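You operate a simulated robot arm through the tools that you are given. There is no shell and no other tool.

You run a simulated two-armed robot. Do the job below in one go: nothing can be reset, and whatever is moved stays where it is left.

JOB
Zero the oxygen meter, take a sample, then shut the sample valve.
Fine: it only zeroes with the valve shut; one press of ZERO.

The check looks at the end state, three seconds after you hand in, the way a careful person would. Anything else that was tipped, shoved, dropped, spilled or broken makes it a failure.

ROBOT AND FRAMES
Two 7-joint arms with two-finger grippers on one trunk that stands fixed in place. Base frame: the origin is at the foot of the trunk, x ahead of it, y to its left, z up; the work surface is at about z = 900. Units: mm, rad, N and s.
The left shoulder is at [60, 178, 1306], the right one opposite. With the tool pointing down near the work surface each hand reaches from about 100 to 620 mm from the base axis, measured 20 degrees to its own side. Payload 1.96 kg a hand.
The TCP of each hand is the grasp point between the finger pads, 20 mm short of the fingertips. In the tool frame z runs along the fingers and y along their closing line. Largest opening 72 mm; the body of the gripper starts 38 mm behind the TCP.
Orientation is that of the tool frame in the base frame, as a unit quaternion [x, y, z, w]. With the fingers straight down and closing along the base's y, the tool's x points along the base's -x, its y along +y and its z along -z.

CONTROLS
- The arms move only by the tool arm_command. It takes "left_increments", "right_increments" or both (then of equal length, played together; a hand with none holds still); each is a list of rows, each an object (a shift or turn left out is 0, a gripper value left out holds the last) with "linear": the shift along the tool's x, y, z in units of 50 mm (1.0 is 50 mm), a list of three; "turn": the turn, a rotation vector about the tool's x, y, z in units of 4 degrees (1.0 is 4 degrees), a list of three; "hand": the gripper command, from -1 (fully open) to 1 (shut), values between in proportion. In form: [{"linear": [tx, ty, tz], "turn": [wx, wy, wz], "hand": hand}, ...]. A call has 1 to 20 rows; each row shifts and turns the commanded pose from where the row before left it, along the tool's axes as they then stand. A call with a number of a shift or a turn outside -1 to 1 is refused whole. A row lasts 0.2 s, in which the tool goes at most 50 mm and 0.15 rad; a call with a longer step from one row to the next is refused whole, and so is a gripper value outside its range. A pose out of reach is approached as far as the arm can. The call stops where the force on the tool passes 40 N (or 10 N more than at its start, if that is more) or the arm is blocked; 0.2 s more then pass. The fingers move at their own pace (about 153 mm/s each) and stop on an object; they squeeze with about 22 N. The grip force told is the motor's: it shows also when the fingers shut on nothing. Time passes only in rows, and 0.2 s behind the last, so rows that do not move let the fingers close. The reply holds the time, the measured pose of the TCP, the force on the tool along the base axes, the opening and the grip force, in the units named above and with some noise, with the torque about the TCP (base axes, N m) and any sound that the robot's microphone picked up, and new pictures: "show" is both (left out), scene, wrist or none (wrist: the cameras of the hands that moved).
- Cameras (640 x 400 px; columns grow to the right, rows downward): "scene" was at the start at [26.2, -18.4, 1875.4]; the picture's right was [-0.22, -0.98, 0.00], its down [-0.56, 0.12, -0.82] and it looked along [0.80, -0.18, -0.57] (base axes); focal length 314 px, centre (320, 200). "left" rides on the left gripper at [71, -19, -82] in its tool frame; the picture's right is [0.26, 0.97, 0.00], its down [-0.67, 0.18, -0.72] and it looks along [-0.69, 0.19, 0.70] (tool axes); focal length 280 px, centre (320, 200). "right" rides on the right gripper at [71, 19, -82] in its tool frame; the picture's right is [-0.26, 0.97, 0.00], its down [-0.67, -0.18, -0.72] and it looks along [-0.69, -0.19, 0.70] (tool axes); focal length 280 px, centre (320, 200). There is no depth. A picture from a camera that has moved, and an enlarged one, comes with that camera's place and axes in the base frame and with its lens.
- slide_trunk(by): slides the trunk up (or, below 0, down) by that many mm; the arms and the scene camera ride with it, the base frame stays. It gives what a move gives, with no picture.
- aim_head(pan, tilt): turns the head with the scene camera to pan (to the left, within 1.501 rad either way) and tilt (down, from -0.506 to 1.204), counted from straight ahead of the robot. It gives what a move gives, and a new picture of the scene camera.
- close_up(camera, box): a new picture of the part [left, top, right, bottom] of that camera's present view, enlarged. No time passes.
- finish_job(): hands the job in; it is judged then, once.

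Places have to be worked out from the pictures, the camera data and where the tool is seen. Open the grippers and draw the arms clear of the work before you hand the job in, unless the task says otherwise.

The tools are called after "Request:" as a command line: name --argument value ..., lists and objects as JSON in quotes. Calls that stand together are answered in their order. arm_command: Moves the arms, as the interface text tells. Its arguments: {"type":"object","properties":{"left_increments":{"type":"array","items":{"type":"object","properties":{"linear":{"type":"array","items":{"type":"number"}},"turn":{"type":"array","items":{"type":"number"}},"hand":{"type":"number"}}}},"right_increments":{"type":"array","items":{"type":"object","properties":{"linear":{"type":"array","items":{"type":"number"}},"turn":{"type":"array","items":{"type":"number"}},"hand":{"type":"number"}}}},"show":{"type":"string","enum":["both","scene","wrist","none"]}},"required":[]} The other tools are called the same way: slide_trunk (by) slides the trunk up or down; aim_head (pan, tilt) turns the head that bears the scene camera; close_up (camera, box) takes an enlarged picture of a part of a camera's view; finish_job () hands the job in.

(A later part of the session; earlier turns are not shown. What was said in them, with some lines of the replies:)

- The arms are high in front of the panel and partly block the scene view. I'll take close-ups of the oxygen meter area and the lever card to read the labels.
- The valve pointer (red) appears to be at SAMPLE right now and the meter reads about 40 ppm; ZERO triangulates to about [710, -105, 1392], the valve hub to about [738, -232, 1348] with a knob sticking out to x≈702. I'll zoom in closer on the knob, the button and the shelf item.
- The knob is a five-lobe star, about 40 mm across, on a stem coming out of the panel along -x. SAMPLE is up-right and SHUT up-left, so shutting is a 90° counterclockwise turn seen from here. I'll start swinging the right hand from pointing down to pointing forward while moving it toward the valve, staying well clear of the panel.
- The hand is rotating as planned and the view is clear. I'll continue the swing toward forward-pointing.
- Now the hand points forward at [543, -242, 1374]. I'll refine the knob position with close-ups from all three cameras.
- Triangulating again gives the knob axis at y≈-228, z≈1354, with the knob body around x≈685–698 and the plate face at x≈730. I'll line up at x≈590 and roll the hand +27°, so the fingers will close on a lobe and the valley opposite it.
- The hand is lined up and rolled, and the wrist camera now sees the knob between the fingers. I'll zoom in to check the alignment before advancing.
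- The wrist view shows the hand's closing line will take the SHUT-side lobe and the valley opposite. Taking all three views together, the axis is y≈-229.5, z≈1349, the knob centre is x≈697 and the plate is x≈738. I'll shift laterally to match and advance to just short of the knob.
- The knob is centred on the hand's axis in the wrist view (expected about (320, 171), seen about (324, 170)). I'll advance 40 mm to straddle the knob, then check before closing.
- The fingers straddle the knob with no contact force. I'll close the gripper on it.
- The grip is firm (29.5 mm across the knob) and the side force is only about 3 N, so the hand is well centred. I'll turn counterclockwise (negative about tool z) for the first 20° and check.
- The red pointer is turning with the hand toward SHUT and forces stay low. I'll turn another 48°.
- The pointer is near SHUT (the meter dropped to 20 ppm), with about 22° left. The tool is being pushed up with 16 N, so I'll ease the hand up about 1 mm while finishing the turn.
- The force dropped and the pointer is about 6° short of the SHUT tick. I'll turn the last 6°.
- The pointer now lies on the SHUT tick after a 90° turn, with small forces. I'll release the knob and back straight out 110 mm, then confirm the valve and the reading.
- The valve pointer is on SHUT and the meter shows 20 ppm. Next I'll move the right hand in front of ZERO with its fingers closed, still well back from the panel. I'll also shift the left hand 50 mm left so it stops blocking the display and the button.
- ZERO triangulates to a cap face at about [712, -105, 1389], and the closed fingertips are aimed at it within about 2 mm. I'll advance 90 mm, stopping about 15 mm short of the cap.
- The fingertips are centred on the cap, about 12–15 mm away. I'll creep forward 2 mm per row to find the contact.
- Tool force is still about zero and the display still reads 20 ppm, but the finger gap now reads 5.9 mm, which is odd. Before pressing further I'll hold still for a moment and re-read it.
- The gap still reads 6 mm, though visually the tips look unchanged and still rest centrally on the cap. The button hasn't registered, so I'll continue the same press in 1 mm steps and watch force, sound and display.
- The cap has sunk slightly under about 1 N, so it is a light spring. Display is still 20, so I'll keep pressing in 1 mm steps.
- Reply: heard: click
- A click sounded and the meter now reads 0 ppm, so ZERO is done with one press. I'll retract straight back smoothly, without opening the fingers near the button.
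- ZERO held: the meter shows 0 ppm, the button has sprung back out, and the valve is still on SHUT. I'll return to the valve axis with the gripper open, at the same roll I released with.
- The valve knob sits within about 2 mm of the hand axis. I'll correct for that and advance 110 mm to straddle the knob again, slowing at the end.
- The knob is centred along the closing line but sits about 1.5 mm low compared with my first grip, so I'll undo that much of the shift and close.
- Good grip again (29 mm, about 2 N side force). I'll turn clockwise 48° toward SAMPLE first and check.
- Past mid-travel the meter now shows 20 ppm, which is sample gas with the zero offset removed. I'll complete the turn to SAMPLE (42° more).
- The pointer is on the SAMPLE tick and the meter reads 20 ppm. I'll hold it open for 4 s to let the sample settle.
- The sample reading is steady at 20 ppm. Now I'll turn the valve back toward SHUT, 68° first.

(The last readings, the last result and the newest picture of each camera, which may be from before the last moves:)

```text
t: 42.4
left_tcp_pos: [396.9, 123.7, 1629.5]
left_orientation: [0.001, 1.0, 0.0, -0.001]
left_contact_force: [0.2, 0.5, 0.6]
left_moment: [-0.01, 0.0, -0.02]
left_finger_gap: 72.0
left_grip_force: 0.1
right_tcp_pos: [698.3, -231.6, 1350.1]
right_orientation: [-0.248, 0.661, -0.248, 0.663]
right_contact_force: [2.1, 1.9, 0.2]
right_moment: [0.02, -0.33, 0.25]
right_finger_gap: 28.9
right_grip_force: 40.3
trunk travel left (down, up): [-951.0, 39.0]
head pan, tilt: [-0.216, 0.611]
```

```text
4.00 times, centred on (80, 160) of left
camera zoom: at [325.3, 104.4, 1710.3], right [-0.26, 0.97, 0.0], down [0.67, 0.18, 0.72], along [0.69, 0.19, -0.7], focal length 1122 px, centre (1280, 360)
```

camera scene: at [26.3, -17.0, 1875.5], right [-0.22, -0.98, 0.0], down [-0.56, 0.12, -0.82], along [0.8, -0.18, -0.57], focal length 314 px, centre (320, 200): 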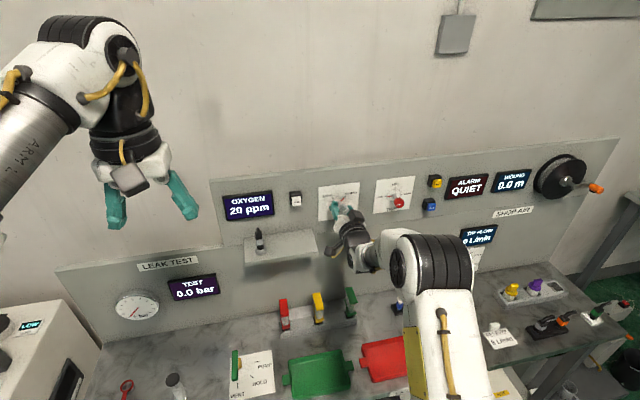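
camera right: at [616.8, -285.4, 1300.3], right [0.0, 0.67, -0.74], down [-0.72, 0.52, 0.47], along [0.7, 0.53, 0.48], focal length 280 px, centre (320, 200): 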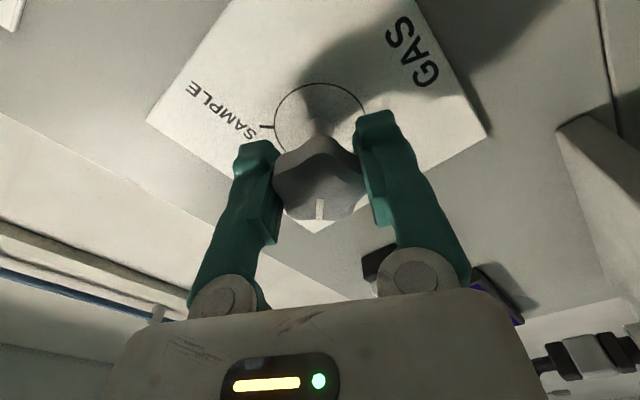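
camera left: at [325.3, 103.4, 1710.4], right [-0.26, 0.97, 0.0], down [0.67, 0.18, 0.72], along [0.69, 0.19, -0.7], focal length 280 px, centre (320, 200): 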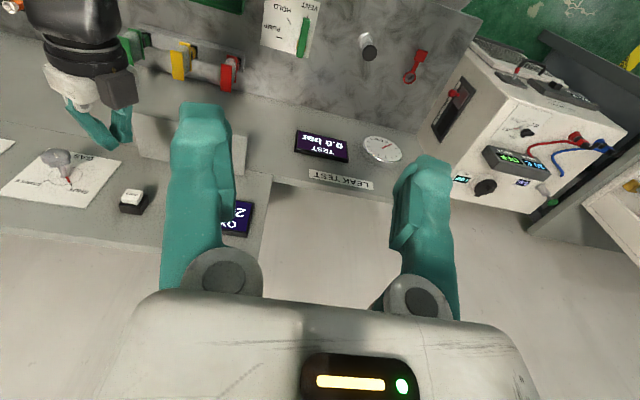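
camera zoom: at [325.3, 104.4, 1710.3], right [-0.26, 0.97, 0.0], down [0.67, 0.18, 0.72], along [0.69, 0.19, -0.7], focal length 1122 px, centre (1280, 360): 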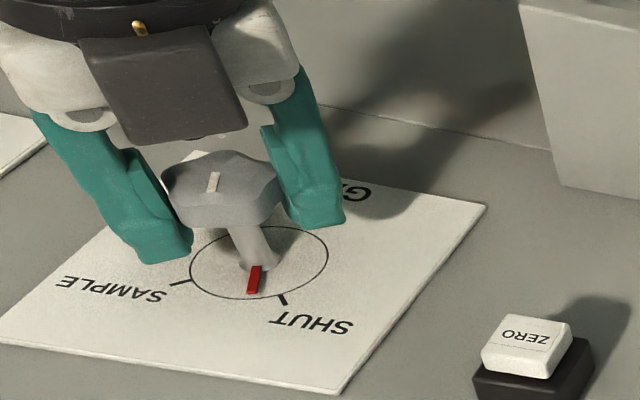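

The knob follows with low forces. I'll do the remaining 22° to the SHUT tick.

Request:
arm_command --right_increments '[{"turn": [0, 0, -1], "hand": 1}, {"turn": [0, 0, -1]}, {"turn": [0, 0, -1]}, {"turn": [0, 0, -1]}, {"turn": [0, 0, -1]}, {"turn": [0, 0, -0.5]}, {}]' --show "none"

Request:
close_up --camera "left" --box '[24, 150, 120, 210]'

Request:
close_up --camera "scene" --box '[210, 160, 402, 280]'

```text
t: 44.0
left_tcp_pos: [396.6, 122.9, 1629.2]
left_orientation: [0.0, 1.0, 0.0, 0.0]
left_contact_force: [0.5, 0.3, -0.9]
left_moment: [0.0, 0.02, -0.01]
left_finger_gap: 72.1
left_grip_force: 0.1
right_tcp_pos: [697.3, -230.3, 1349.3]
right_orientation: [-0.37, 0.602, -0.37, 0.603]
right_contact_force: [3.4, 0.9, 3.8]
right_moment: [-0.01, -0.06, 0.06]
right_finger_gap: 29.3
right_grip_force: 40.7
trunk travel left (down, up): [-951.0, 39.0]
head pan, tilt: [-0.216, 0.611]
```

```text
6.67 times, centred on (72, 180) of left
camera zoom: at [325.5, 104.3, 1710.3], right [-0.26, 0.97, 0.0], down [0.67, 0.18, 0.72], along [0.69, 0.19, -0.7], focal length 1869 px, centre (1973, 333)
```

zoom: 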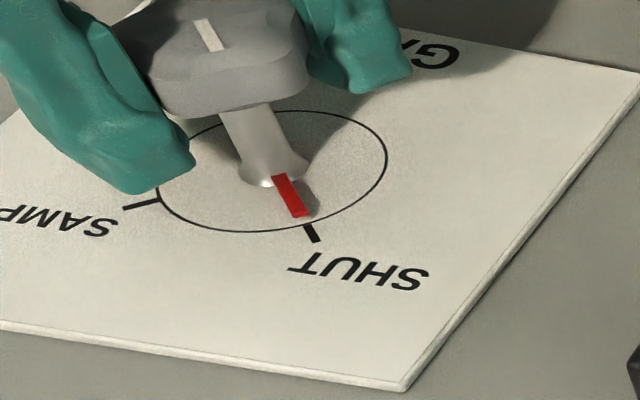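

```text
3.33 times, centred on (306, 220) of scene
camera zoom: at [26.8, -18.1, 1875.5], right [-0.22, -0.98, 0.0], down [-0.56, 0.12, -0.82], along [0.8, -0.18, -0.57], focal length 1048 px, centre (367, 133)
```

zoom: 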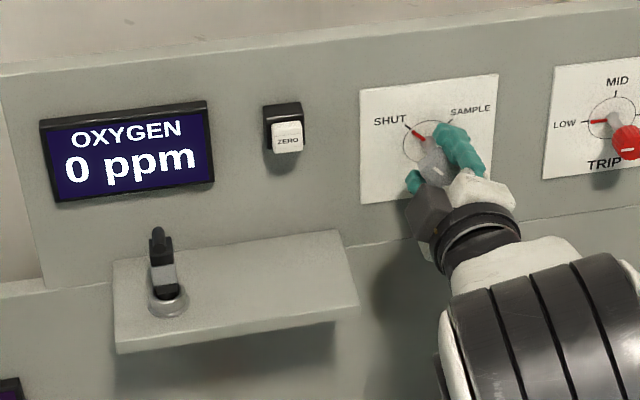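

The pointer is back on the SHUT tick and the meter returned to 0 ppm. I'll open the gripper and back straight away from the panel.

Request:
arm_command --right_increments '[{"hand": -1}, {"hand": -1}, {"linear": [0, 0, -0.3]}, {"linear": [0, 0, -0.5]}, {"linear": [0, 0, -0.7]}, {"linear": [0, 0, -0.7]}, {"linear": [0, 0, -0.7]}, {"linear": [0, 0, -0.5]}, {}]' --show "both"

Request:
close_up --camera "left" --box '[24, 140, 152, 220]'

Request:
close_up --camera "scene" --box '[210, 160, 402, 280]'

```text
t: 46.0
left_tcp_pos: [396.2, 122.8, 1629.6]
left_orientation: [0.0, 1.0, 0.0, -0.001]
left_contact_force: [0.2, -0.6, -0.1]
left_moment: [-0.03, 0.02, 0.02]
left_finger_gap: 72.2
left_grip_force: 0.1
right_tcp_pos: [528.4, -230.4, 1350.1]
right_orientation: [-0.371, 0.601, -0.37, 0.603]
right_contact_force: [-0.2, 0.6, 0.6]
right_moment: [0.01, -0.01, 0.0]
right_finger_gap: 71.9
right_grip_force: 0.0
trunk travel left (down, up): [-951.0, 39.0]
head pan, tilt: [-0.216, 0.611]
camera scene: at [26.8, -18.2, 1875.4], right [-0.22, -0.98, 0.0], down [-0.56, 0.12, -0.82], along [0.8, -0.18, -0.57], focal length 314 px, centre (320, 200)
camera right: at [447.3, -285.5, 1301.4], right [0.0, 0.67, -0.74], down [-0.72, 0.52, 0.47], along [0.7, 0.53, 0.48], focal length 280 px, centre (320, 200)
```

scene: 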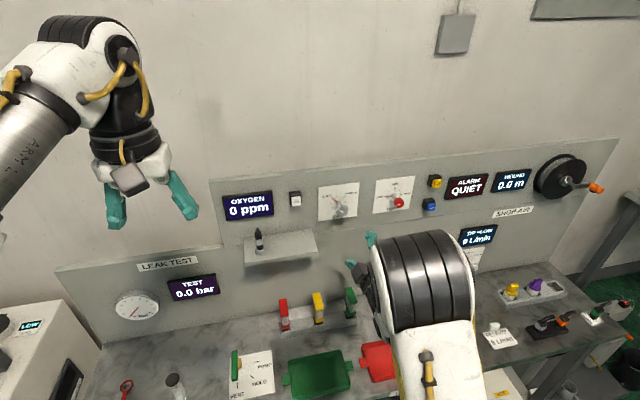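
right: 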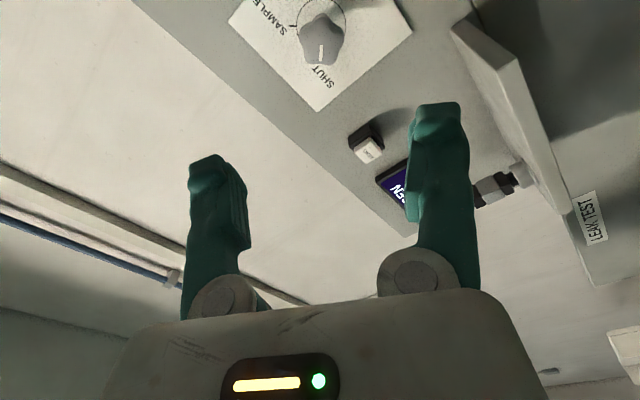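

```text
5.00 times, centred on (88, 180) of left
camera zoom: at [325.4, 104.2, 1710.3], right [-0.26, 0.97, 0.0], down [0.67, 0.18, 0.72], along [0.69, 0.19, -0.7], focal length 1402 px, centre (1480, 300)
```

zoom: 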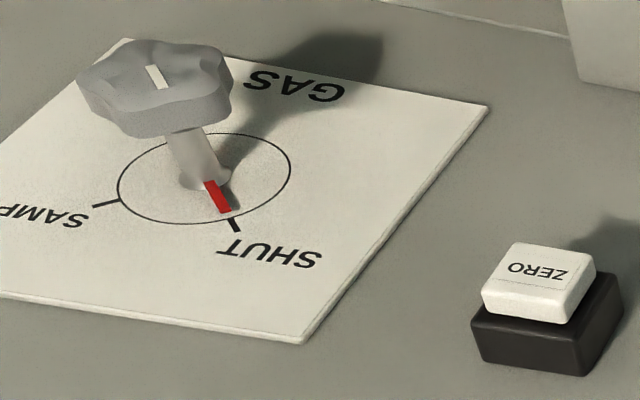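

```text
3.33 times, centred on (306, 220) of scene
camera zoom: at [26.8, -18.2, 1875.4], right [-0.22, -0.98, 0.0], down [-0.56, 0.12, -0.82], along [0.8, -0.18, -0.57], focal length 1048 px, centre (367, 133)
```

zoom: 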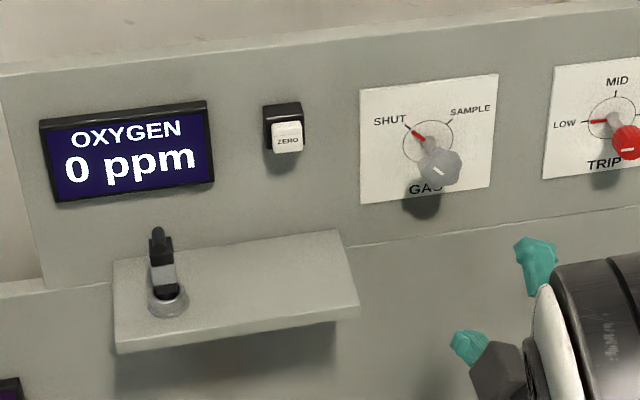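

The valve is on SHUT, the meter reads 0 ppm, ZERO is popped out, and both grippers are open and clear. Before handing in I'll check the shelf fitting and the rest of the panel for anything sample-related or disturbed.

Request:
close_up --camera "scene" --box '[236, 220, 284, 250]'

Request:
close_up --camera "scene" --box '[220, 270, 540, 400]'

Request:
close_up --camera "scene" --box '[360, 140, 620, 280]'

```text
13.33 times, centred on (260, 235) of scene
camera zoom: at [26.8, -18.2, 1875.4], right [-0.22, -0.98, 0.0], down [-0.56, 0.12, -0.82], along [0.8, -0.18, -0.57], focal length 4191 px, centre (1120, -267)
```

zoom: 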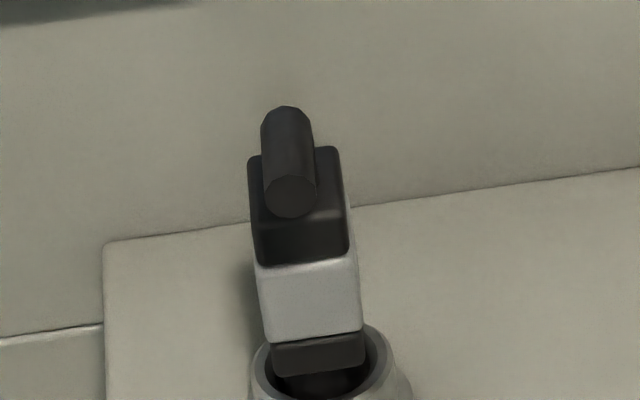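

```text
2.00 times, centred on (380, 335) of scene
camera zoom: at [26.8, -18.2, 1875.4], right [-0.22, -0.98, 0.0], down [-0.56, 0.12, -0.82], along [0.8, -0.18, -0.57], focal length 629 px, centre (200, -70)
```

zoom: 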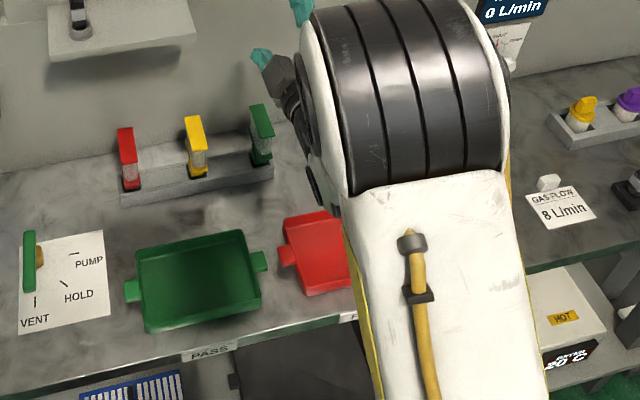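

```text
2.46 times, centred on (490, 210) of scene
camera zoom: at [26.8, -18.2, 1875.4], right [-0.22, -0.98, 0.0], down [-0.56, 0.12, -0.82], along [0.8, -0.18, -0.57], focal length 774 px, centre (-98, 175)
```

zoom: 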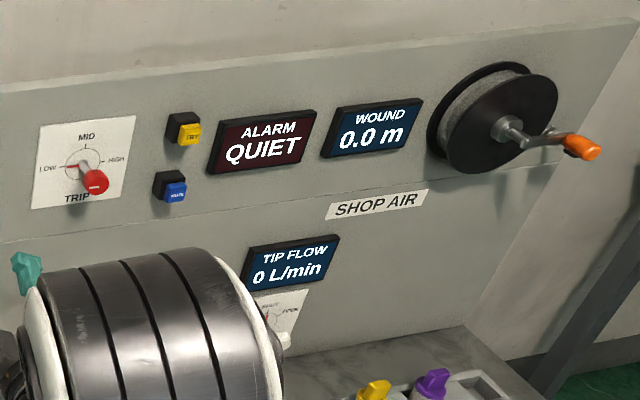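

Nothing else was disturbed: the other dials, displays and parts look the same as at the start, and the shelf fitting is untouched. The meter was zeroed with one press while shut, sampled at 20 ppm, and the valve is shut again with both hands open and clear, so I'm handing the job in.

Request:
finish_job

```text
The job is handed in.
```

The oxygen meter is zeroed, a sample was taken, and the sample valve is shut again. The job is handed in, but I haven't seen the result of the check.

1. **Valve shut first:** The valve was on SAMPLE at the start, with the meter at 40 ppm. I turned it to SHUT and the meter dropped to 20 ppm.
2. **Zero:** I pressed ZERO once. It clicked, the meter went to 0 ppm, and the button sprang back out.
3. **Sample:** I turned the valve to SAMPLE and held it there for about 4 seconds. The meter held steady at 20 ppm.
4. **Valve shut:** I turned the valve back to SHUT, with the pointer on the tick. The meter returned to 0 ppm.

I took "take a sample" to mean opening the valve until the reading settled, so I left the fitting parked on the shelf alone. In the last pictures nothing else looked moved. Both grippers were open, with the right hand about 150 mm back from the valve and the left hand well clear.
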